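You operate a simulated robot arm through the tools that you are given. There is no shell and no other tool. Be economical: measure what you need, move in short steps, check, and stop when the job is done.

Carry out the task below with a simulated robot arm. There is one attempt and no reset: what you move stays moved.

## Task
Switch the blue and orange meters off; put them in the PADS drawer.
Fine: shut the drawer. Where these are worked on the way, their far stop is far enough and under half their travel is too little: drawer marked PADS.
Where things are to end (x, y in the base frame): blue vibration meter within 60 mm of [580, 150]; orange clamp meter within 60 mm of [380, 150].

It is judged by the outcome, as a careful person would: the job done as asked, and still so three seconds after it is handed in. It fails if anything else is knocked over, pushed out of place, dropped, spilled or broken.

## Robot
A 6-joint arm with a two-finger gripper, hanging from a carriage that runs on a gantry, over the field with the corners [-1270, -833], [830, -831], [829, 549], [-1271, 547] (x, y) and turns from -333 to 354 degrees about z. Base frame: it is fixed where the carriage stands at the start and does not move with it; the origin is on the floor, on the carriage's upright axis, x ahead of it, y to its left, z up. Units: mm, degrees, N and s.
With the tool pointing down near the work surface it reaches from about 100 to 480 mm from the robot's upright axis, wherever it stands. Its first joint turns from -166.0 to 166.0 degrees. Places, roughly: blue vibration meter key [500, 0, 800]; drawer marked PADS [400, 100, 700]; grey vibration meter [2000, -1250, 750]; grey vibration meter key [2000, -1100, 900]; inside of the drawer marked PADS [400, 200, 700]; orange meter on key [500, 200, 800]; orange meter zero key [500, 100, 800]; yellow clamp meter [2000, -1000, 750]; yellow meter on key [2100, -1000, 900]. Payload 2.45 kg.
Tool frame: the origin (TCP) lies between the finger pads and is the grasp point; the fingertips stand 26 mm ahead of it; z points along the fingers, y is the line along which they close. Largest opening 96 mm; the body of the gripper starts 69 mm behind the TCP.
Orientation is that of the tool frame in the base frame, as a unit quaternion [x, y, z, w]. With the fingers straight down and closing along the base's y, the tool's x points along the base's -x, its y along +y and its z along -z.

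## Interface
- The arm moves only by the tool drive_tool. Its argument "increments" is a list of rows, each a list of 7 numbers: the turn, a rotation vector about the base's x, y, z in units of 180 degrees (1.0 is 180 degrees), then the shift along the base's x, y, z in units of 150 mm (1.0 is 150 mm), then the opening, from 0 (shut) to 1 (fully open). In form: [[wx, wy, wz, dx, dy, dz, gripper], ...]. A call has 1 to 20 rows; each row is the pose to reach, as a shift and turn from the pose commanded when the call began. A call with a number of a shift or a turn outside -1 to 1 is refused whole. Rows are played at 5 a second. More than 50 mm and 8.6 degrees between two rows, or a gripper value outside its range, and nothing of the call is played. Where a pose cannot be reached the arm comes as near as it can. A force on the tool above 40 N (or 10 N above the force at the start of the call, whichever is more), or a blocked arm, ends the call early, and 0.2 s more pass. The fingers move at their own pace and stop on an object; they squeeze with about 29 N. The grip force told is the motor's: it shows also when the fingers shut on nothing. Time passes only in rows, and 0.2 s behind the last, so rows that repeat a pose let the fingers close. The reply holds the time, the measured pose of the TCP, the force on the tool along the base axes, the opening and the grip force, in the units named above and with some noise, with the torque about the TCP (base axes, N m) and any sound that the robot's microphone picked up, and new pictures: "views" is both (left out), scene, wrist or none.
- Cameras (640 x 400 px; columns grow to the right, rows downward): "scene" is now at [207.5, 56.7, 1740]; the picture's right is [0.99, -0.13, 0.00], its down [-0.12, -0.92, -0.36] and it looks along [0.05, 0.36, -0.93] (base axes); focal length 214 px, centre (320, 200). "wrist" rides on the gripper at [82, 3, -98] in the tool frame; the picture's right is [-0.04, 1.00, 0.00], its down [-0.73, -0.03, -0.68] and it looks along [-0.68, -0.03, 0.73] (tool axes); focal length 256 px, centre (320, 200). There is no depth. A picture from a camera that has moved, and an enlarged one, comes with that camera's place and axes in the base frame and with its lens.
- lift_body(by): slides the trunk up (or, below 0, down) by that many mm; the arm and the scene camera ride with it, the base frame stays. It gives what a move gives, with no picture.
- base_move(legs): drives the robot by 1 to 6 legs, each [ahead, left, turn to the left] in mm, mm and degrees, along the robot's own axes; the way and the turn of a leg run together, so that a leg with both is an arc; at most 1500 mm and 180 degrees a leg. The arm and the cameras ride along, it lands a little off, and it stops where it bumps. It keeps to its track: a leg is cut to what the track allows. It gives what a move gives, and a new picture of the scene camera.
- aim_head(pan, tilt): turns the head with the scene camera to pan (to the left, within 155 degrees either way) and tilt (down, from -29 to 69), counted from straight ahead of the robot. It gives what a move gives, and a new picture of the scene camera.
- zoom(camera, box): a new picture of the part [left, top, right, bottom] of that camera's present view, enlarged. No time passes.
- job_done(): hands the job in; it is judged then, once.

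Go step by step. Nothing tells you exact positions but the pictures and the camera data: compare them with the known pose of the tool, close in by small moves and look again before you grip or let go. The budget is 120 turns and 260 pictures, counting those below and the enlarged ones. Unless the task says otherwise, let go and move clear before handing in, and close with one line.

The tools are called as name(argument=value, ...) on one line, values as JSON. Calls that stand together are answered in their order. drive_tool: Moves the arm, as the interface text tells. Its arguments: {"type":"object","properties":{"increments":{"type":"array","items":{"type":"array","items":{"type":"number"}}},"views":{"type":"string","enum":["both","scene","wrist","none"]}},"required":["increments"]} The other tools are called the same way: lift_body (by) slides the trunk up or down; base_move (legs) drives the base; aim_head (pan, tilt) turns the head that bears the scene camera; zoom (camera, box) takes an enlarged picture of a part of a camera's view; job_done () hands the job in.

At the start:

```text
clock: 0.0
position: [526.9, -45.2, 1129.0]
tcp_rot: [0.001, 1.0, 0.0, 0.0]
wrist_force: [-0.5, 0.4, 0.0]
wrist_torque: [-0.03, 0.0, 0.03]
grip_width: 95.9
grasp_force: 0.1
trunk travel left (down, up): [-475.0, 127.0]
robot x, y, heading: [1.1, 1.3, -0.2]
head pan, tilt: [82.5, 68.8]
```

scene: 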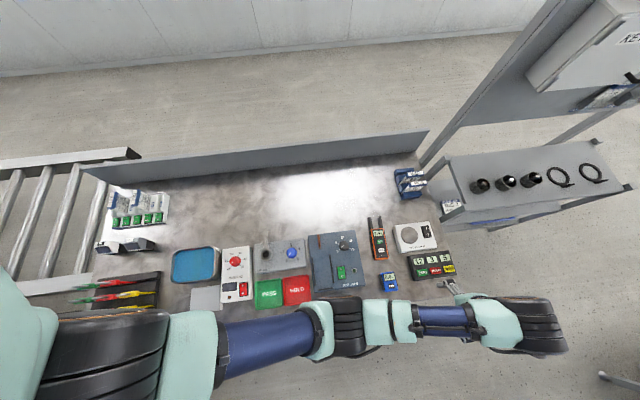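
wrist: 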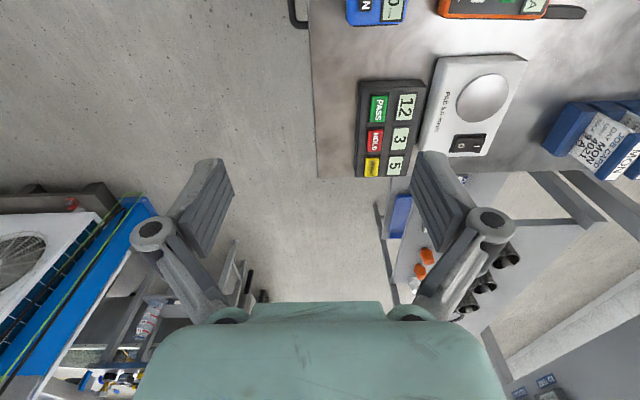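

I see a bench with the blue meter near (500, 25) and the orange one near (485, 205). I'll look closer at both and at the front of the bench.

zoom(camera="scene", box=[340, 200, 480, 300])

zoom(camera="wrist", box=[280, 0, 640, 225])

```text
4.00 times, centred on (410, 250) of scene
camera zoom: at [207.5, 56.7, 1740.0], right [0.99, -0.13, 0.0], down [-0.12, -0.92, -0.36], along [0.05, 0.36, -0.93], focal length 858 px, centre (-40, 0)
```

zoom: 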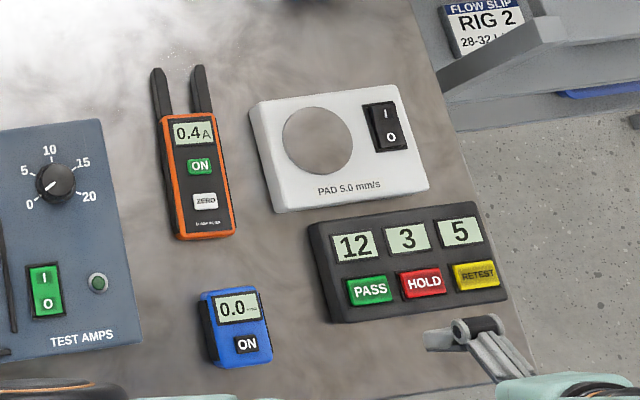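

```text
1.78 times, centred on (460, 112) of wrist
camera zoom: at [444.5, -41.6, 1226.2], right [0.04, 1.0, 0.0], down [0.73, -0.03, 0.68], along [0.68, -0.03, -0.73], focal length 455 px, centre (71, 356)
```

zoom: 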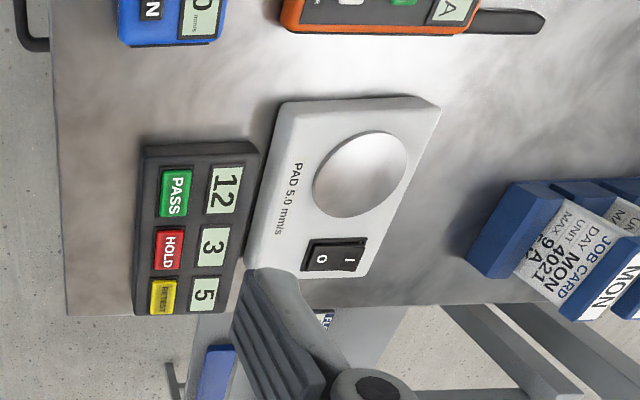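

Both meters read as on, and their ON keys face up. A handle shows at the bench's front edge. Before I move the carriage I'll check what lies behind and ahead.

aim_head(pan=-90, tilt=50)

aim_head(pan=0, tilt=45)

```text
clock: 2.6
position: [526.9, -45.1, 1128.0]
tcp_rot: [-0.001, 1.0, 0.0, 0.0]
wrist_force: [0.9, 0.0, -0.5]
wrist_torque: [0.02, 0.01, -0.01]
grip_width: 96.0
grasp_force: 0.2
trunk travel left (down, up): [-475.0, 127.0]
robot x, y, heading: [-0.1, 1.3, -0.0]
head pan, tilt: [-90.0, 50.0]
camera scene: at [200.2, -75.7, 1761.9], right [-1.0, 0.0, 0.0], down [0.0, 0.77, -0.64], along [0.0, -0.64, -0.77], focal length 214 px, centre (320, 200)
```

scene: 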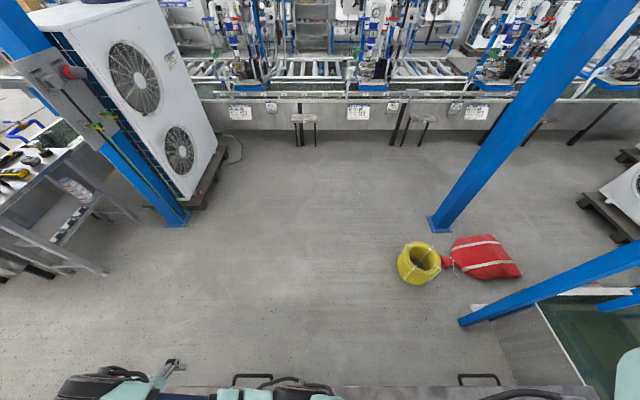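

```text
clock: 4.3
position: [526.1, -43.7, 1127.8]
tcp_rot: [-0.001, 1.0, 0.0, 0.0]
wrist_force: [0.6, 0.4, -0.4]
wrist_torque: [-0.01, 0.01, 0.02]
grip_width: 96.0
grasp_force: 0.0
trunk travel left (down, up): [-475.0, 127.0]
robot x, y, heading: [2.0, -2.2, 0.1]
head pan, tilt: [0.0, 45.0]
camera scene: at [281.5, 1.2, 1768.8], right [0.0, -1.0, 0.0], down [-0.71, 0.0, -0.71], along [0.71, 0.0, -0.71], focal length 214 px, centre (320, 200)
```

scene: 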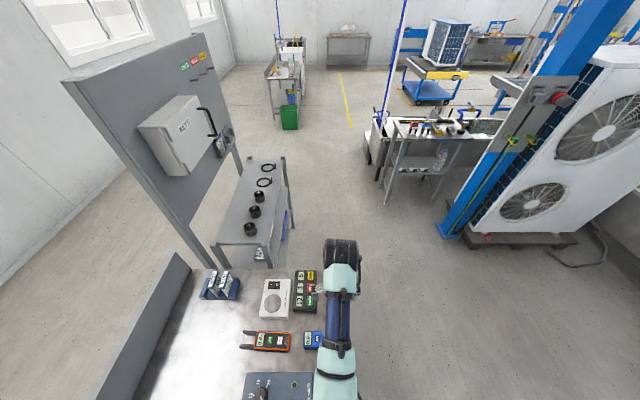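

The floor behind the bench is clear and there is a handle near x≈467. I'll drive the carriage right and look back at the drawer front.

base_move(legs=[[0, -600, 0]])

aim_head(pan=75, tilt=58)

```text
clock: 7.6
position: [525.8, -638.3, 1128.1]
tcp_rot: [0.0, 1.0, 0.0, 0.0]
wrist_force: [0.8, -0.1, -0.2]
wrist_torque: [-0.03, 0.01, -0.02]
grip_width: 95.9
grasp_force: 0.1
trunk travel left (down, up): [-475.0, 127.0]
robot x, y, heading: [1.6, -590.2, -0.2]
head pan, tilt: [0.0, 45.0]
camera scene: at [281.9, -592.4, 1768.8], right [0.0, -1.0, 0.0], down [-0.71, 0.0, -0.71], along [0.71, 0.0, -0.71], focal length 214 px, centre (320, 200)
```

scene: 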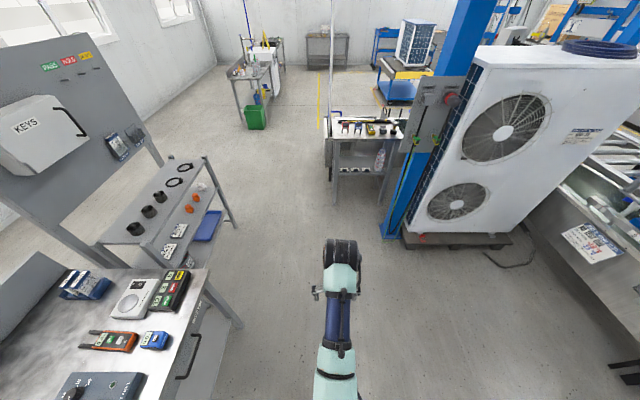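

```text
clock: 9.1
position: [527.1, -638.7, 1128.8]
tcp_rot: [-0.001, 1.0, 0.0, 0.0]
wrist_force: [-0.2, 0.0, -1.0]
wrist_torque: [-0.02, -0.02, -0.02]
grip_width: 96.2
grasp_force: 0.1
trunk travel left (down, up): [-475.0, 127.0]
robot x, y, heading: [-0.4, -592.9, 0.1]
head pan, tilt: [75.0, 58.0]
camera scene: at [218.4, -526.0, 1751.7], right [0.97, -0.26, 0.0], down [-0.22, -0.82, -0.53], along [0.14, 0.51, -0.85], focal length 214 px, centre (320, 200)
```

scene: 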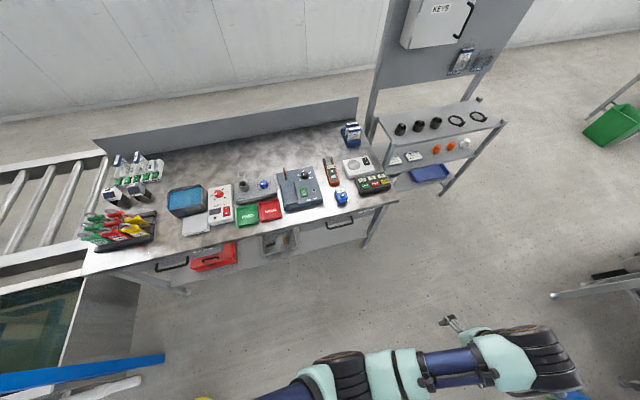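

zoom(camera="scene", box=[250, 140, 410, 240])

lift_body(by=-250)

aim_head(pan=62, tilt=45)

zoom(camera="scene", box=[200, 120, 440, 270])

```text
4.00 times, centred on (330, 190) of scene
camera zoom: at [218.4, -526.0, 1751.7], right [0.97, -0.26, 0.0], down [-0.22, -0.82, -0.53], along [0.14, 0.51, -0.85], focal length 858 px, centre (280, 240)
```

zoom: 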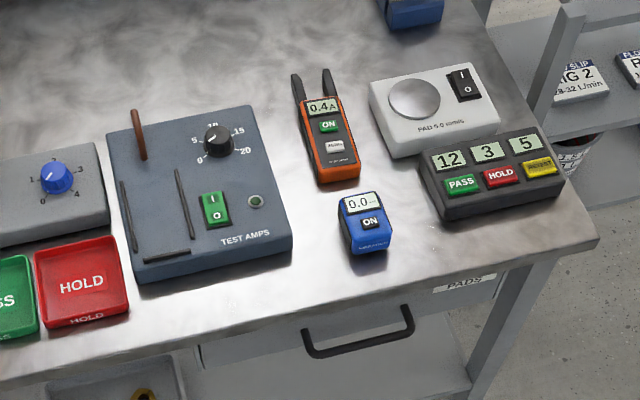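

```text
clock: 11.7
position: [527.0, -639.1, 878.0]
tcp_rot: [-0.001, 1.0, 0.0, 0.0]
wrist_force: [-0.2, 1.2, -0.3]
wrist_torque: [-0.01, 0.0, 0.0]
grip_width: 95.8
grasp_force: 0.0
trunk travel left (down, up): [-225.0, 377.0]
robot x, y, heading: [-0.0, -595.1, 0.2]
head pan, tilt: [75.0, 58.0]
```

```text
clock: 12.4
position: [527.2, -638.3, 877.5]
tcp_rot: [-0.001, 1.0, 0.0, 0.0]
wrist_force: [0.2, 0.1, 0.4]
wrist_torque: [-0.03, -0.01, -0.04]
grip_width: 95.8
grasp_force: 0.1
trunk travel left (down, up): [-225.0, 377.0]
robot x, y, heading: [1.4, -592.2, -0.0]
head pan, tilt: [62.0, 45.0]
camera scene: at [238.6, -520.7, 1518.8], right [0.88, -0.47, 0.0], down [-0.33, -0.63, -0.71], along [0.33, 0.62, -0.71], focal length 214 px, centre (320, 200)
```

scene: 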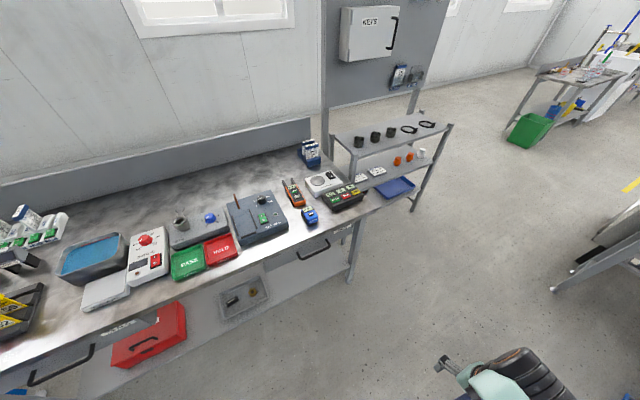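

```text
2.67 times, centred on (320, 195) of scene
camera zoom: at [238.6, -520.7, 1518.8], right [0.88, -0.47, 0.0], down [-0.33, -0.63, -0.71], along [0.33, 0.62, -0.71], focal length 572 px, centre (320, 213)
```

zoom: 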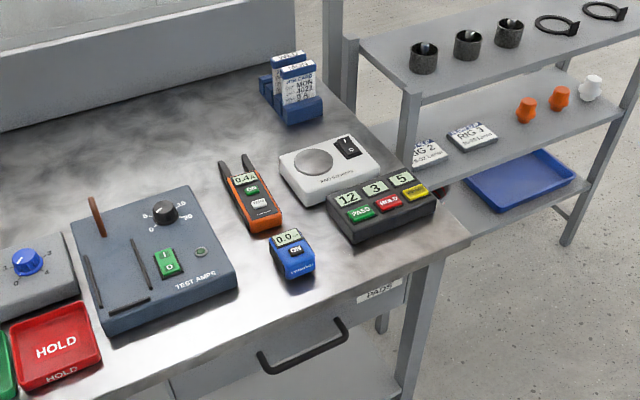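

The bench top is at z≈705. The PADS handle bar runs x≈395..545 at y≈-55, z≈640, so the drawer opens toward -y. I'll station the carriage near (200, -150), where everything is in reach.

base_move(legs=[[200, 0, 0], [0, 442, 0]])

aim_head(pan=40, tilt=69)

```text
clock: 16.3
position: [725.3, -196.8, 878.7]
tcp_rot: [0.003, 1.0, -0.001, 0.0]
wrist_force: [0.0, 0.2, 0.1]
wrist_torque: [-0.03, 0.02, 0.03]
grip_width: 96.1
grasp_force: 0.0
trunk travel left (down, up): [-225.0, 377.0]
robot x, y, heading: [196.0, -151.6, -0.2]
head pan, tilt: [62.0, 45.0]
camera scene: at [438.3, -79.1, 1518.8], right [0.88, -0.47, 0.0], down [-0.33, -0.62, -0.71], along [0.33, 0.62, -0.71], focal length 214 px, centre (320, 200)
```

scene: 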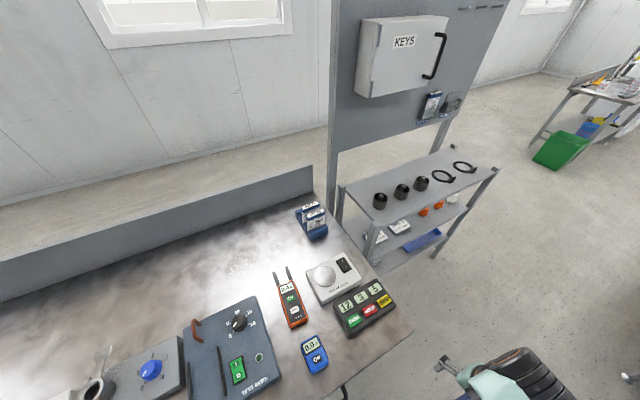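

```text
clock: 17.2
position: [725.9, -197.7, 879.1]
tcp_rot: [0.002, 1.0, 0.0, 0.001]
wrist_force: [0.0, 0.8, 0.0]
wrist_torque: [-0.02, 0.02, 0.04]
grip_width: 96.1
grasp_force: 0.0
trunk travel left (down, up): [-225.0, 377.0]
robot x, y, heading: [198.7, -152.7, -0.1]
head pan, tilt: [40.0, 68.8]
camera scene: at [442.9, -114.9, 1490.0], right [0.64, -0.77, 0.0], down [-0.71, -0.6, -0.36], along [0.28, 0.23, -0.93], focal length 214 px, centre (320, 200)
```

scene: 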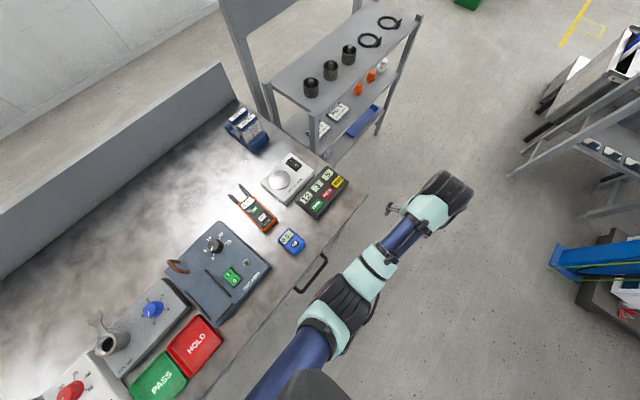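

The view is good now. I'll zoom on the meters and handle for accurate positions.

zoom(camera="scene", box=[220, 170, 364, 260])

zoom(camera="scene", box=[270, 230, 350, 300])

```text
4.44 times, centred on (292, 215) of scene
camera zoom: at [442.9, -114.9, 1490.0], right [0.64, -0.77, 0.0], down [-0.71, -0.6, -0.36], along [0.28, 0.23, -0.93], focal length 953 px, centre (444, 133)
```

zoom: 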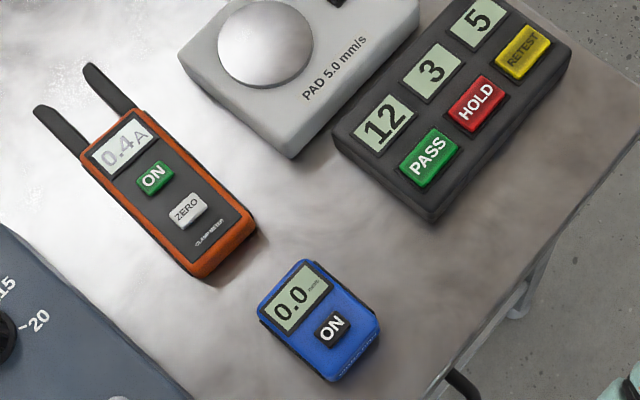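

```text
5.71 times, centred on (310, 265) of scene
camera zoom: at [442.9, -114.9, 1490.0], right [0.64, -0.77, 0.0], down [-0.71, -0.6, -0.36], along [0.28, 0.23, -0.93], focal length 1226 px, centre (377, -171)
```

zoom: 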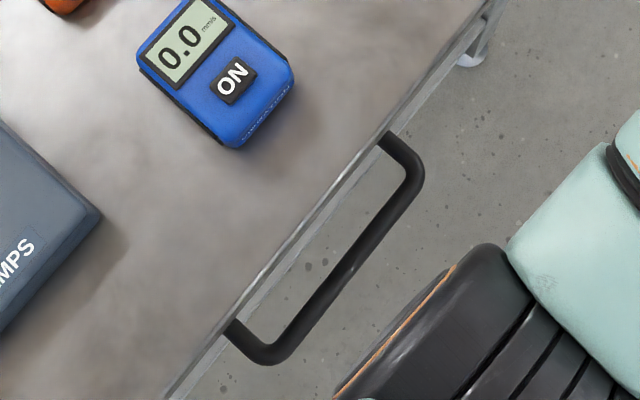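

Combining the views, the bench top is nearer z≈800. The handle is at y≈-85, z≈720, centred on x≈450, and the blue key is at (478, 10, ~858). I'll bring the tool over the handle to measure with the wrist camera.

drive_tool(increments=[[0, 0, 0, -0.25, 0, 0, 1], [0, 0, 0, -0.5, 0, 0, 1], [0, 0, 0, -0.75, 0, 0, 1], [0, 0, 0, -1, 0, 0, 1]], views="none")

drive_tool(increments=[[0, 0, 0, -0.21, 0.18, 0, 1], [0, 0, 0, -0.42, 0.37, 0, 1], [0, 0, 0, -0.63, 0.56, 0, 1], [0, 0, 0, -0.84, 0.74, 0, 1]])

```text
clock: 18.2
position: [600.4, -198.6, 809.8]
tcp_rot: [0.001, 1.0, 0.0, 0.001]
wrist_force: [0.0, -0.9, -0.3]
wrist_torque: [-0.03, -0.03, -0.02]
grip_width: 96.0
grasp_force: 0.1
out of reach, approached as far as the arm can: row 1, 2, 3, 4
trunk travel left (down, up): [-225.0, 377.0]
robot x, y, heading: [199.1, -150.8, -0.2]
head pan, tilt: [40.0, 68.8]
```

```text
clock: 19.2
position: [473.0, -88.8, 791.8]
tcp_rot: [0.001, 1.0, 0.0, -0.001]
wrist_force: [-3.6, -5.6, 4.0]
wrist_torque: [0.17, -0.08, 0.16]
grip_width: 91.0
grasp_force: 0.1
out of reach, approached as far as the arm can: row 1, 2, 3, 4
trunk travel left (down, up): [-225.0, 377.0]
robot x, y, heading: [196.9, -149.6, -0.2]
head pan, tilt: [40.0, 68.8]
camera scene: at [442.7, -115.6, 1489.9], right [0.64, -0.77, 0.0], down [-0.72, -0.6, -0.36], along [0.28, 0.23, -0.93], focal length 214 px, centre (320, 200)
camera wrist: at [391.4, -86.6, 888.6], right [0.04, 1.0, 0.0], down [0.73, -0.03, 0.68], along [0.68, -0.03, -0.73], focal length 256 px, centre (320, 200)
```

scene: 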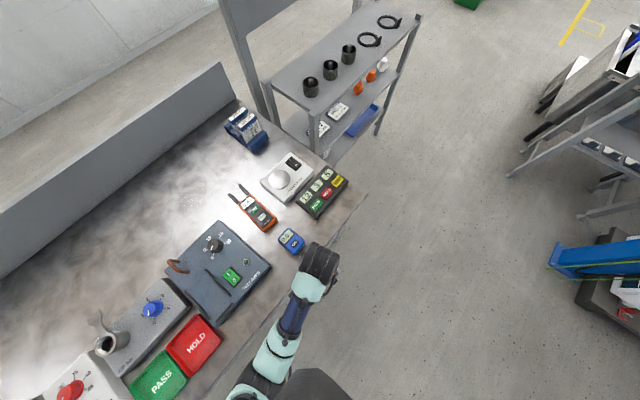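
wrist: 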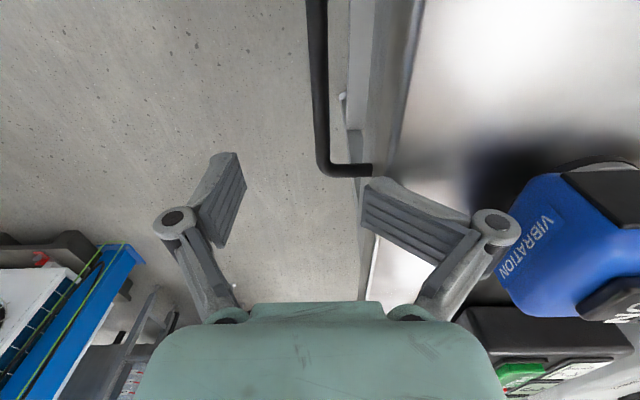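

The trunk is too low: the tool dropped to z≈792 and one finger is brushing the bench edge at about y≈-35. I'll raise the trunk.

lift_body(by=140)

drive_tool(increments=[[0, 0, 0, -0.1, 0, 0, 0.6], [0, 0, 0, -0.1, 0, 0, 0.6]])

```text
clock: 20.9
position: [475.1, -88.5, 930.9]
tcp_rot: [0.001, 1.0, -0.001, 0.002]
wrist_force: [-0.6, -0.8, 0.3]
wrist_torque: [0.02, -0.02, 0.0]
grip_width: 95.8
grasp_force: 0.0
trunk travel left (down, up): [-365.0, 237.0]
robot x, y, heading: [204.9, -154.7, -0.3]
head pan, tilt: [40.0, 68.8]
```

```text
clock: 21.4
position: [459.3, -89.0, 931.8]
tcp_rot: [0.001, 1.0, -0.001, 0.002]
wrist_force: [-0.4, -0.5, 1.2]
wrist_torque: [-0.01, -0.01, 0.02]
grip_width: 57.7
grasp_force: 0.0
trunk travel left (down, up): [-365.0, 237.0]
robot x, y, heading: [196.2, -152.1, -0.3]
head pan, tilt: [40.0, 68.8]
camera scene: at [442.8, -115.0, 1629.9], right [0.64, -0.77, 0.0], down [-0.72, -0.6, -0.36], along [0.28, 0.23, -0.93], focal length 214 px, centre (320, 200)
camera wrist: at [377.2, -85.8, 1028.7], right [0.04, 1.0, 0.0], down [0.73, -0.03, 0.68], along [0.68, -0.03, -0.73], focal length 256 px, centre (320, 200)
```

scene: 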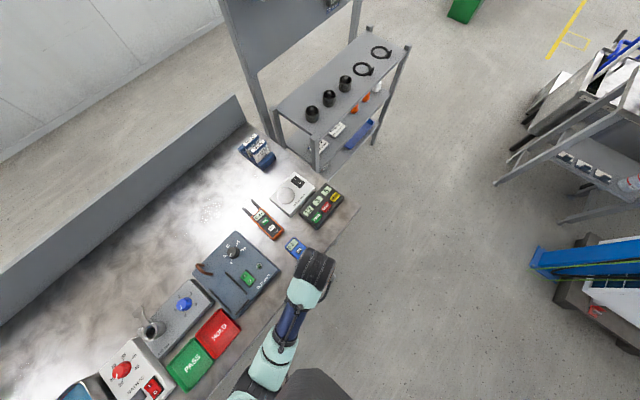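
wrist: 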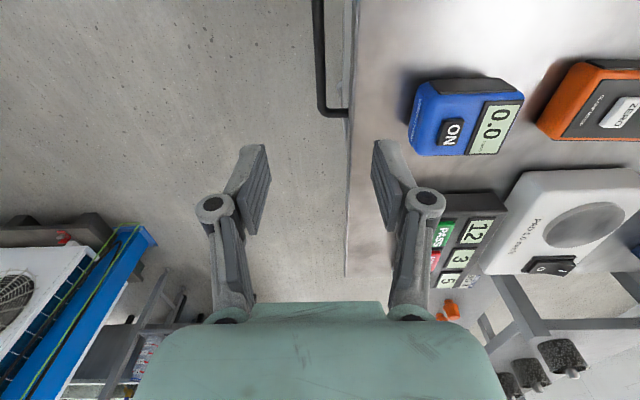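

The wrist views give the bar at y≈-91, z≈720, ending at x≈516, with the bench edge at y≈-56. I'll keep the gripper body outside the edge at tool y≈-110 and lower beside the bar.

drive_tool(increments=[[0, 0, 0, -0.05, -0.14, 0, 0.6], [0, 0, 0, -0.05, -0.14, -0.25, 0.6], [0, 0, 0, -0.05, -0.14, -0.5, 0.6], [0, 0, 0, -0.05, -0.14, -0.75, 0.6], [0, 0, 0, -0.05, -0.14, -0.85, 0.6]], views="wrist")

```text
clock: 22.6
position: [451.7, -110.9, 802.1]
tcp_rot: [0.002, 1.0, 0.0, 0.002]
wrist_force: [0.3, -0.1, 0.8]
wrist_torque: [0.01, 0.01, 0.01]
grip_width: 57.7
grasp_force: 0.1
trunk travel left (down, up): [-365.0, 237.0]
robot x, y, heading: [198.9, -152.4, -0.6]
head pan, tilt: [40.0, 68.8]
camera wrist: at [370.0, -107.3, 900.7], right [0.04, 1.0, 0.0], down [0.73, -0.03, 0.68], along [0.68, -0.03, -0.73], focal length 256 px, centre (320, 200)
```

wrist: 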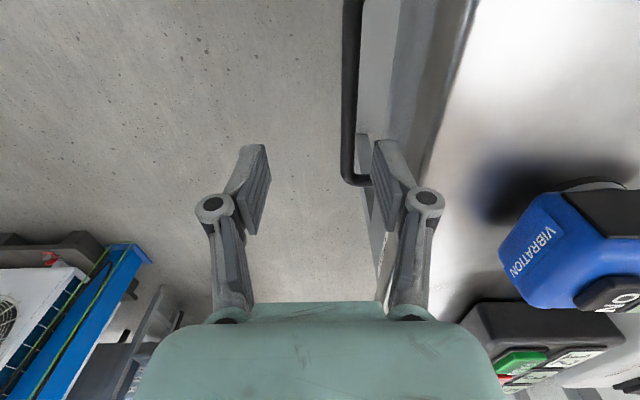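

The bar is at y≈-90 and the drawer face at about y≈-66. The inner finger at y -82..-72 fits the gap, so I'll lower on.

drive_tool(increments=[[0, 0, 0, 0, 0.01, -0.15, 0.61], [0, 0, 0, 0, 0.01, -0.3, 0.61], [0, 0, 0, 0, 0.01, -0.42, 0.61], [0, 0, 0, 0, 0.01, -0.52, 0.61]], views="wrist")

```text
clock: 23.6
position: [452.5, -108.6, 725.6]
tcp_rot: [0.001, 1.0, 0.0, 0.002]
wrist_force: [0.7, -0.5, 0.9]
wrist_torque: [-0.03, 0.0, 0.01]
grip_width: 58.5
grasp_force: 0.0
trunk travel left (down, up): [-365.0, 237.0]
robot x, y, heading: [199.0, -152.7, -0.4]
head pan, tilt: [40.0, 68.8]
camera wrist: at [370.0, -105.4, 823.5], right [0.04, 1.0, 0.0], down [0.73, -0.03, 0.68], along [0.68, -0.03, -0.73], focal length 256 px, centre (320, 200)
```

wrist: 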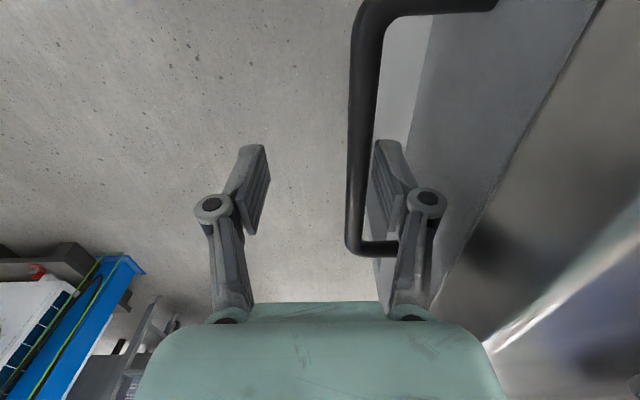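

The bar is now between the fingers with no contact. I'll close on it.

drive_tool(increments=[[0, 0, 0, 0, 0, 0, 0], [0, 0, 0, 0, 0, 0, 0], [0, 0, 0, 0, 0, 0, 0]], views="wrist")

```text
clock: 24.4
position: [451.0, -109.8, 726.4]
tcp_rot: [0.0, 1.0, 0.0, 0.002]
wrist_force: [1.3, -0.8, -0.6]
wrist_torque: [0.0, -0.07, 0.75]
grip_width: 10.8
grasp_force: 38.4
trunk travel left (down, up): [-365.0, 237.0]
robot x, y, heading: [200.3, -150.8, -0.2]
head pan, tilt: [40.0, 68.8]
camera wrist: at [370.2, -105.9, 823.6], right [0.04, 1.0, 0.0], down [0.73, -0.03, 0.68], along [0.68, -0.03, -0.73], focal length 256 px, centre (320, 200)
```

wrist: 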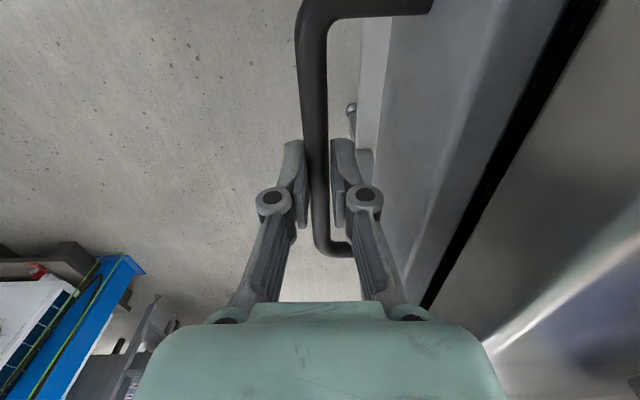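

It gripped a 10.8 mm bar, and closing already drew the drawer about 19 mm. Next I'll pull in -y.

drive_tool(increments=[[0, 0, 0, 0, -0.15, 0, 0], [0, 0, 0, 0, -0.3, 0, 0], [0, 0, 0, 0, -0.45, 0, 0], [0, 0, 0, 0, -0.6, 0, 0], [0, 0, 0, 0, -0.75, 0, 0], [0, 0, 0, 0, -0.9, 0, 0], [0, 0, 0, 0, -1, 0, 0]], views="scene")

```text
clock: 26.1
position: [451.8, -260.7, 726.7]
tcp_rot: [0.001, 1.0, -0.001, 0.003]
wrist_force: [-6.4, 0.5, 31.3]
wrist_torque: [-0.02, 0.03, 0.7]
grip_width: 10.8
grasp_force: 37.9
trunk travel left (down, up): [-365.0, 237.0]
robot x, y, heading: [197.2, -155.9, -0.5]
head pan, tilt: [40.0, 68.8]
camera scene: at [442.7, -115.4, 1630.1], right [0.64, -0.77, 0.0], down [-0.72, -0.6, -0.36], along [0.28, 0.23, -0.93], focal length 214 px, centre (320, 200)
```

scene: 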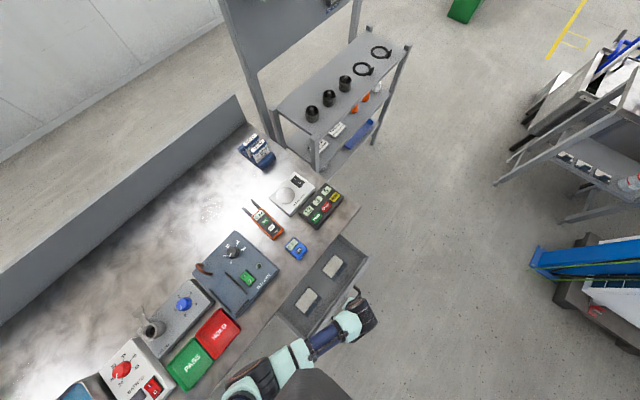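

The drawer is sliding out and two pads show in it, clearly the spots meant for the meters. There's a vertical load of 31 N, so I'll ease up slightly and keep pulling.

drive_tool(increments=[[0, 0, 0, 0, 0, 0.015, 0], [0, 0, 0, 0, -0.12, 0.015, 0], [0, 0, 0, 0, -0.24, 0.015, 0], [0, 0, 0, 0, -0.36, 0.015, 0], [0, 0, 0, 0, -0.48, 0.015, 0]], views="scene")

```text
clock: 27.2
position: [452.3, -329.4, 727.7]
tcp_rot: [0.002, 1.0, 0.001, 0.002]
wrist_force: [7.9, -1.0, -32.4]
wrist_torque: [-0.03, 0.12, 0.73]
grip_width: 11.2
grasp_force: 38.2
trunk travel left (down, up): [-365.0, 237.0]
robot x, y, heading: [195.6, -148.2, 0.2]
head pan, tilt: [40.0, 68.8]
camera scene: at [443.0, -114.8, 1629.9], right [0.64, -0.77, 0.0], down [-0.72, -0.6, -0.36], along [0.28, 0.23, -0.93], focal length 214 px, centre (320, 200)
```

scene: 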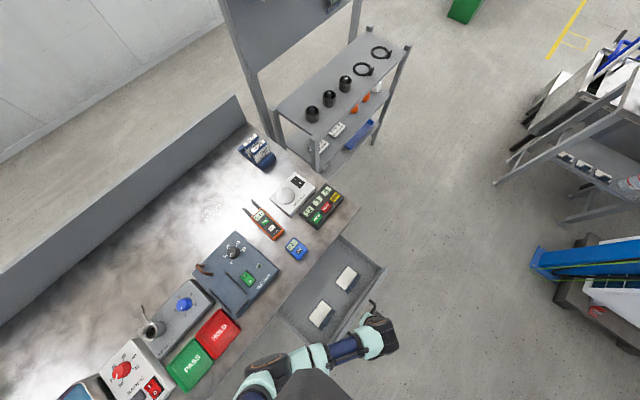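

drive_tool(increments=[[0, 0, 0, 0, 0, -0.007, 0], [0, 0, 0, 0, -0.08, -0.007, 0], [0, 0, 0, 0, -0.16, -0.007, 0], [0, 0, 0, 0, -0.24, -0.007, 0], [0, 0, 0, 0, -0.32, -0.007, 0]], views="scene")

zoom(camera="scene", box=[220, 180, 412, 340])

```text
clock: 28.4
position: [452.4, -379.6, 727.2]
tcp_rot: [0.0, 1.0, 0.0, 0.003]
wrist_force: [0.6, -0.8, -2.4]
wrist_torque: [-0.01, 0.56, 0.73]
grip_width: 11.2
grasp_force: 37.7
trunk travel left (down, up): [-365.0, 237.0]
robot x, y, heading: [199.2, -148.3, -0.5]
head pan, tilt: [40.0, 68.8]
camera scene: at [442.9, -115.1, 1630.0], right [0.64, -0.77, 0.0], down [-0.72, -0.6, -0.36], along [0.28, 0.23, -0.93], focal length 214 px, centre (320, 200)
```

scene: 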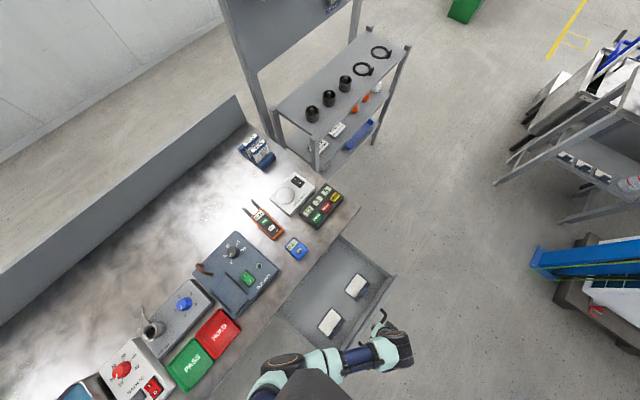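

```text
2.50 times, centred on (316, 260) of scene
camera zoom: at [442.9, -115.1, 1630.0], right [0.64, -0.77, 0.0], down [-0.72, -0.6, -0.36], along [0.28, 0.23, -0.93], focal length 536 px, centre (330, 50)
```

zoom: 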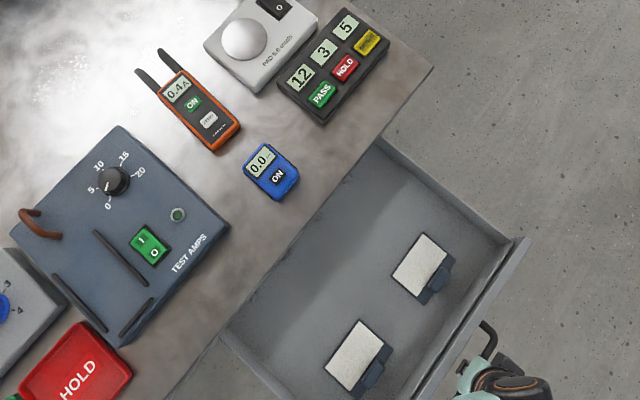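

The drawer is out about 289 mm with two white pad blocks inside. I'll try a little further toward the stop for more room.

drive_tool(increments=[[0, 0, 0, 0, -0.05, 0, 0], [0, 0, 0, 0, -0.1, 0, 0], [0, 0, 0, 0, -0.15, 0, 0], [0, 0, 0, 0, -0.2, 0, 0], [0, 0, 0, 0, -0.25, 0, 0]], views="scene")

```text
clock: 29.2
position: [452.5, -391.3, 726.2]
tcp_rot: [0.0, 1.0, 0.007, 0.001]
wrist_force: [-5.4, 18.7, 28.4]
wrist_torque: [0.26, 0.03, 0.58]
grip_width: 10.9
grasp_force: 37.9
trunk travel left (down, up): [-365.0, 237.0]
robot x, y, heading: [202.8, -149.9, -0.2]
head pan, tilt: [40.0, 68.8]
stopped in row 3: the force on the tool passed its limit at 42 N (the readings are from after the stop); the commanded pose is now the measured one
camera scene: at [442.6, -112.5, 1630.4], right [0.64, -0.77, 0.0], down [-0.71, -0.6, -0.36], along [0.28, 0.23, -0.93], focal length 214 px, centre (320, 200)
```

scene: 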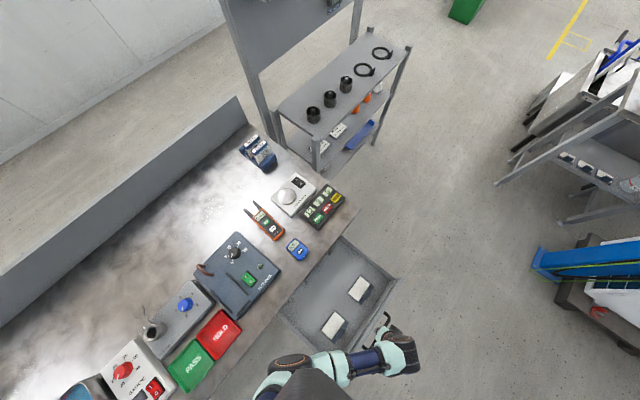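

The drawer is at its far stop, 300 mm out, so the shut targets lie at y≈-150 now. I'll release the bar and rise clear.

drive_tool(increments=[[0, 0, 0, 0, 0.01, 0, 0.2], [0, 0, 0, 0, 0.01, 0, 0.2], [0, 0, 0, 0, 0.01, 0.2, 0.2], [0, 0, 0, 0, 0.01, 0.45, 0.2], [0, 0, 0, 0, 0.01, 0.7, 0.2], [0, 0, 0, 0, 0.01, 0.95, 0.0]], views="wrist")

```text
clock: 30.6
position: [451.9, -395.6, 871.1]
tcp_rot: [0.0, 1.0, 0.003, 0.002]
wrist_force: [0.4, -0.5, -0.1]
wrist_torque: [0.03, 0.02, 0.02]
grip_width: 0.0
grasp_force: 28.4
trunk travel left (down, up): [-365.0, 237.0]
robot x, y, heading: [201.4, -152.4, 0.0]
head pan, tilt: [40.0, 68.8]
camera wrist: at [370.2, -391.8, 968.3], right [0.04, 1.0, 0.01], down [0.73, -0.03, 0.68], along [0.68, -0.02, -0.73], focal length 256 px, centre (320, 200)
```

wrist: 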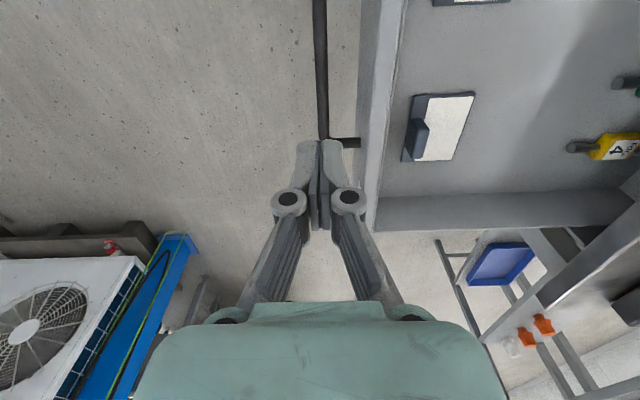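

Next I'll travel over to the blue meter, turning the gripper 90° so it closes along x.

drive_tool(increments=[[0, 0, 0.045, 0, 0.08, 0.1, 0], [0, 0, 0.09, 0, 0.16, 0.2, 0], [0, 0, 0.135, 0, 0.24, 0.3, 0], [0, 0, 0.18, 0, 0.32, 0.4, 0], [0, 0, 0.225, 0, 0.4, 0.5, 0], [0, 0, 0.27, 0, 0.5, 0.55, 0], [0, 0, 0.315, 0, 0.6, 0.55, 0], [0, 0, 0.36, 0, 0.7, 0.55, 0], [0, 0, 0.405, 0, 0.8, 0.55, 0], [0, 0, 0.45, 0, 0.9, 0.55, 0], [0, 0, 0.49, 0, 1, 0.55, 0], [0, 0, 0.5, 0, 1, 0.55, 0]], views="none")

drive_tool(increments=[[0, 0, 0, 0.05, 0.25, 0, 0], [0, 0, 0, 0.1, 0.5, 0, 0], [0, 0, 0, 0.17, 0.75, 0, 0], [0, 0, 0, 0.17, 1, 0, 0]], views="none")

drive_tool(increments=[[0, 0, 0, 0, 0.25, 0, 0], [0, 0, 0, 0, 0.5, 0, 0], [0, 0, 0, 0, 0.55, 0, 0]], views="wrist")

```text
clock: 33.2
position: [451.1, -241.4, 928.9]
tcp_rot: [0.708, -0.706, -0.002, 0.0]
wrist_force: [0.8, -0.2, -1.3]
wrist_torque: [0.02, 0.0, 0.0]
grip_width: 0.1
grasp_force: 28.5
out of reach, approached as far as the arm can: row 5, 6, 7, 8, 9, 10, 11, 12
trunk travel left (down, up): [-365.0, 237.0]
robot x, y, heading: [200.1, -152.5, -0.0]
head pan, tilt: [40.0, 68.8]
```

```text
clock: 34.2
position: [476.0, -93.5, 929.3]
tcp_rot: [-0.706, 0.708, 0.002, 0.0]
wrist_force: [0.4, -0.6, 0.6]
wrist_torque: [0.01, -0.01, 0.04]
grip_width: 0.0
grasp_force: 28.1
trunk travel left (down, up): [-365.0, 237.0]
robot x, y, heading: [200.2, -150.5, -0.0]
head pan, tilt: [40.0, 68.8]
```

```text
clock: 35.0
position: [476.9, -10.2, 928.9]
tcp_rot: [-0.707, 0.707, 0.004, -0.002]
wrist_force: [0.1, -0.6, -0.2]
wrist_torque: [0.02, 0.0, -0.02]
grip_width: 0.0
grasp_force: 28.6
trunk travel left (down, up): [-365.0, 237.0]
robot x, y, heading: [200.4, -151.8, -0.4]
head pan, tilt: [40.0, 68.8]
camera wrist: at [473.2, -93.5, 1026.8], right [-1.0, 0.04, 0.01], down [0.03, 0.73, 0.68], along [0.02, 0.68, -0.73], focal length 256 px, centre (320, 200)
```

wrist: 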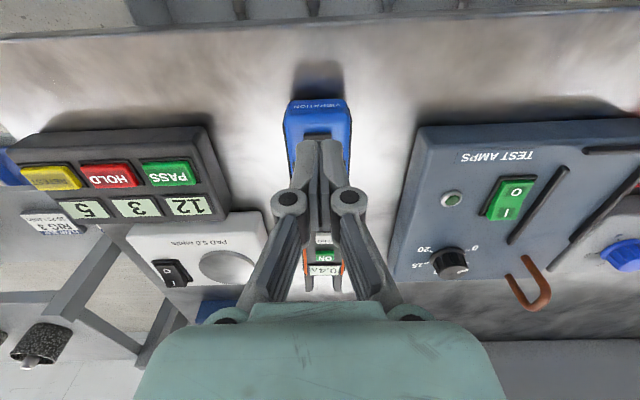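

The fingers hide the key from the wrist camera, so I'll check from the scene camera.

zoom(camera="scene", box=[240, 190, 340, 270])

zoom(camera="wrist", box=[240, 80, 400, 180])

```text
5.00 times, centred on (290, 230) of scene
camera zoom: at [442.8, -114.5, 1630.0], right [0.64, -0.77, 0.0], down [-0.72, -0.6, -0.36], along [0.28, 0.23, -0.93], focal length 1072 px, centre (470, 50)
```

zoom: 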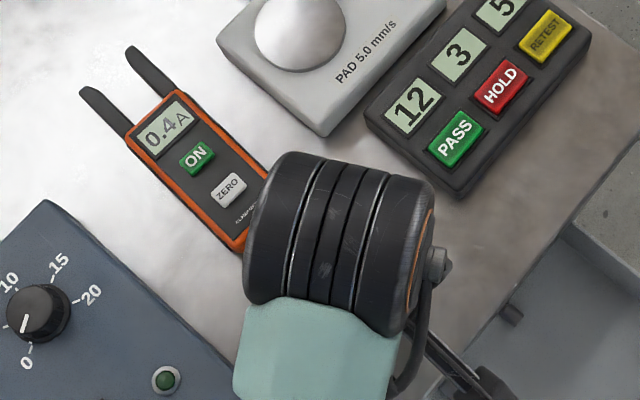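

```text
4.00 times, centred on (320, 130) of wrist
camera zoom: at [473.2, -93.5, 1026.8], right [-1.0, 0.04, 0.01], down [0.03, 0.73, 0.68], along [0.02, 0.68, -0.73], focal length 1024 px, centre (320, 480)
```

zoom: 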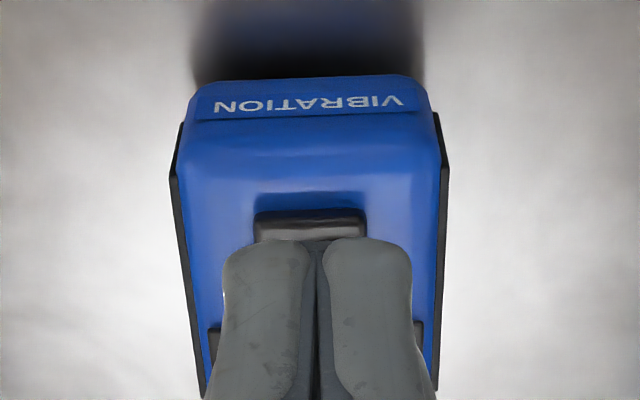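

The key's near edge is at y≈-3, so its centre is near (477, 5). I'll align there and come down gently.

drive_tool(increments=[[0, 0, 0, 0, 0.1, 0, 0], [0, 0, 0, 0, 0.1, -0.1, 0], [0, 0, 0, 0, 0.1, -0.16, 0]], views="wrist")

zoom(camera="wrist", box=[240, 80, 400, 180])

```text
clock: 35.8
position: [476.5, 3.1, 906.1]
tcp_rot: [-0.706, 0.708, 0.004, -0.001]
wrist_force: [-0.3, 0.6, -0.2]
wrist_torque: [0.02, -0.03, 0.0]
grip_width: 0.0
grasp_force: 28.2
trunk travel left (down, up): [-365.0, 237.0]
robot x, y, heading: [200.8, -154.5, -0.2]
head pan, tilt: [40.0, 68.8]
camera wrist: at [473.6, -78.6, 1003.2], right [-1.0, 0.04, 0.01], down [0.03, 0.73, 0.68], along [0.02, 0.68, -0.73], focal length 256 px, centre (320, 200)
```

wrist: 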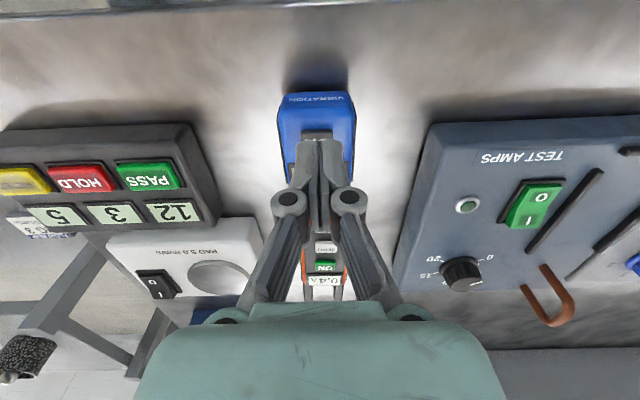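

```text
4.00 times, centred on (320, 130) of wrist
camera zoom: at [473.6, -78.6, 1003.2], right [-1.0, 0.04, 0.01], down [0.03, 0.73, 0.68], along [0.02, 0.68, -0.73], focal length 1024 px, centre (320, 480)
```

zoom: 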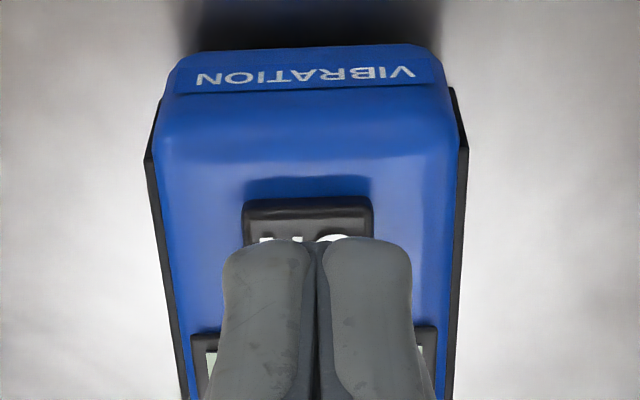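

drive_tool(increments=[[0, 0, 0, 0.005, 0.02, -0.08, 0], [0, 0, 0, 0.005, 0.02, -0.11, 0], [0, 0, 0, 0.005, 0.02, -0.13, 0], [0, 0, 0, 0.005, 0.02, -0.15, 0]], views="wrist")

zoom(camera="wrist", box=[240, 60, 400, 160])

```text
clock: 36.8
position: [477.6, 7.9, 883.7]
tcp_rot: [-0.707, 0.707, 0.004, -0.002]
wrist_force: [-0.6, 0.5, 0.3]
wrist_torque: [0.05, -0.02, -0.04]
grip_width: 0.0
grasp_force: 28.5
trunk travel left (down, up): [-365.0, 237.0]
robot x, y, heading: [196.6, -152.5, -0.0]
head pan, tilt: [40.0, 68.8]
camera wrist: at [474.5, -75.3, 980.9], right [-1.0, 0.04, 0.01], down [0.03, 0.73, 0.68], along [0.02, 0.68, -0.73], focal length 256 px, centre (320, 200)
```

wrist: 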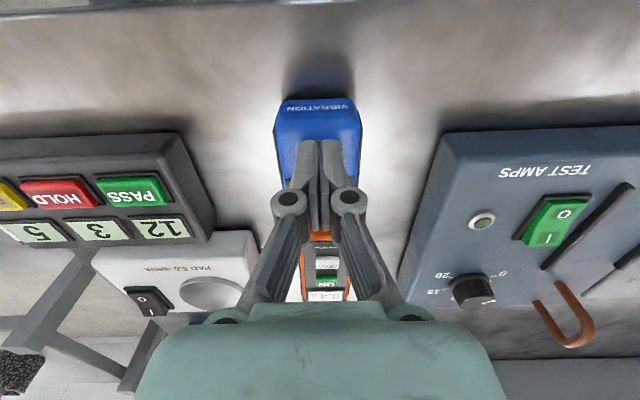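

```text
4.00 times, centred on (320, 110) of wrist
camera zoom: at [474.5, -75.3, 980.9], right [-1.0, 0.04, 0.01], down [0.03, 0.73, 0.68], along [0.02, 0.68, -0.73], focal length 1024 px, centre (320, 560)
```

zoom: 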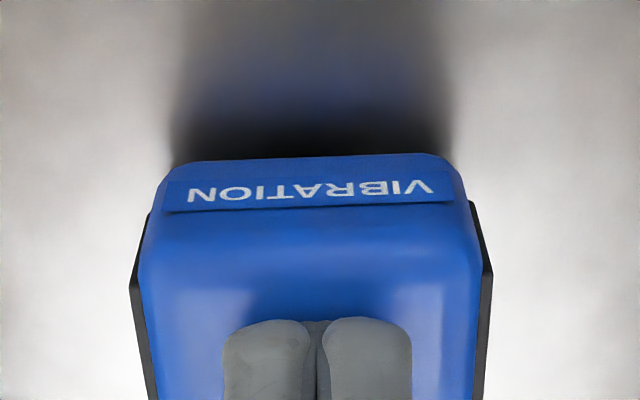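

No contact yet with the tip at z≈858, so the key is lower. I'll carry on in small steps.

drive_tool(increments=[[0, 0, 0, 0, -0.005, -0.015, 0], [0, 0, 0, 0, -0.005, -0.03, 0], [0, 0, 0, 0, -0.005, -0.045, 0], [0, 0, 0, 0, -0.005, -0.06, 0], [0, 0, 0, 0, -0.005, -0.075, 0], [0, 0, 0, 0, -0.005, -0.09, 0]], views="wrist")

zoom(camera="wrist", box=[240, 60, 400, 160])

```text
clock: 38.2
position: [478.2, 5.5, 870.6]
tcp_rot: [-0.707, 0.707, 0.003, 0.0]
wrist_force: [-6.5, -3.1, 24.5]
wrist_torque: [-0.08, 0.15, 0.01]
grip_width: 6.2
grasp_force: 28.4
trunk travel left (down, up): [-365.0, 237.0]
robot x, y, heading: [198.2, -152.6, -0.3]
head pan, tilt: [40.0, 68.8]
heard: click
camera wrist: at [474.4, -76.4, 968.3], right [-1.0, 0.04, 0.01], down [0.03, 0.73, 0.68], along [0.02, 0.68, -0.73], focal length 256 px, centre (320, 200)
```

wrist: 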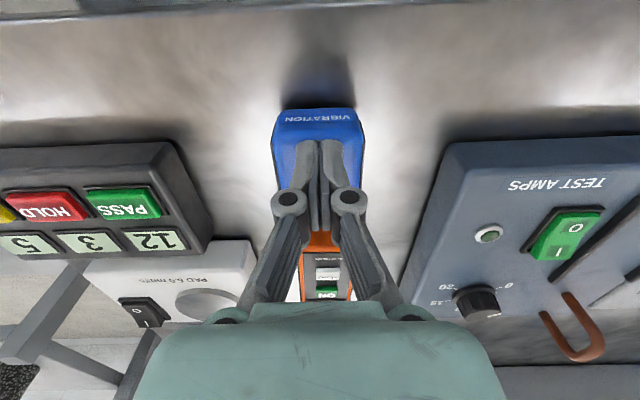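

```text
4.00 times, centred on (320, 110) of wrist
camera zoom: at [474.4, -76.4, 968.3], right [-1.0, 0.04, 0.01], down [0.03, 0.73, 0.68], along [0.02, 0.68, -0.73], focal length 1024 px, centre (320, 560)
```

zoom: 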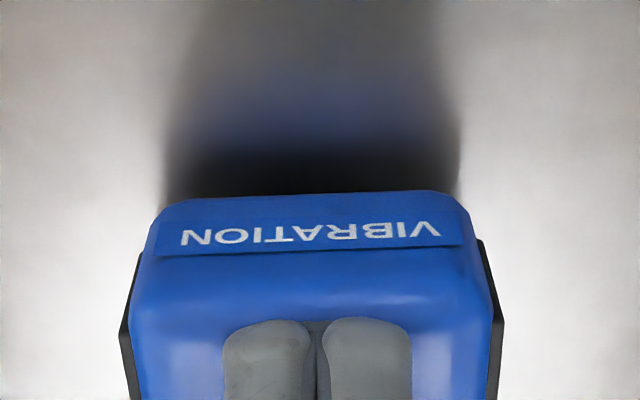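

A click sounded at 24 N. I'll rise and look at the display.

drive_tool(increments=[[0, 0, 0, 0, 0, 0.15, 0], [0, 0, 0, 0, -0.2, 0.35, 0], [0, 0, 0, 0, -0.5, 0.35, 0], [0, 0, 0, 0, -0.8, 0.35, 0]], views="wrist")

zoom(camera="scene", box=[240, 190, 340, 270])

```text
clock: 39.2
position: [477.4, -114.2, 921.2]
tcp_rot: [-0.707, 0.707, 0.003, -0.001]
wrist_force: [0.0, 0.5, -0.6]
wrist_torque: [-0.01, -0.02, 0.01]
grip_width: 0.0
grasp_force: 28.1
trunk travel left (down, up): [-365.0, 237.0]
robot x, y, heading: [202.0, -153.2, -0.1]
head pan, tilt: [40.0, 68.8]
camera wrist: at [474.4, -196.3, 1019.3], right [-1.0, 0.04, 0.01], down [0.03, 0.73, 0.68], along [0.02, 0.68, -0.73], focal length 256 px, centre (320, 200)
```

wrist: 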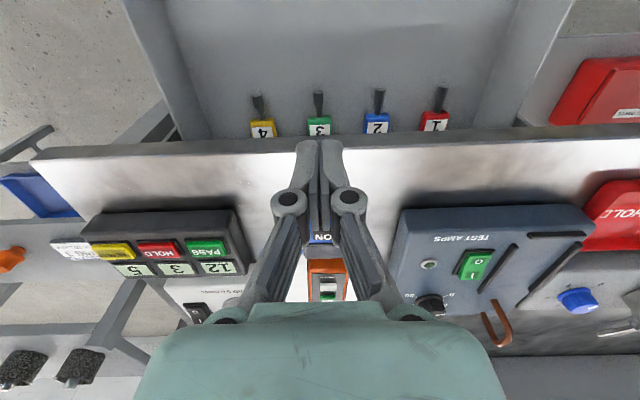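

```text
5.00 times, centred on (290, 230) of scene
camera zoom: at [442.7, -114.5, 1630.0], right [0.64, -0.77, 0.0], down [-0.72, -0.6, -0.36], along [0.28, 0.23, -0.93], focal length 1072 px, centre (470, 50)
```

zoom: 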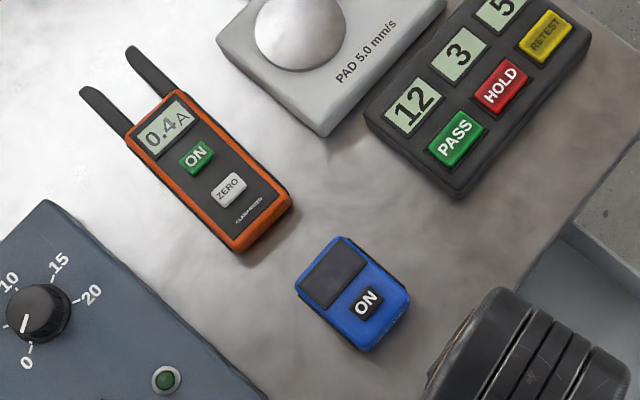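

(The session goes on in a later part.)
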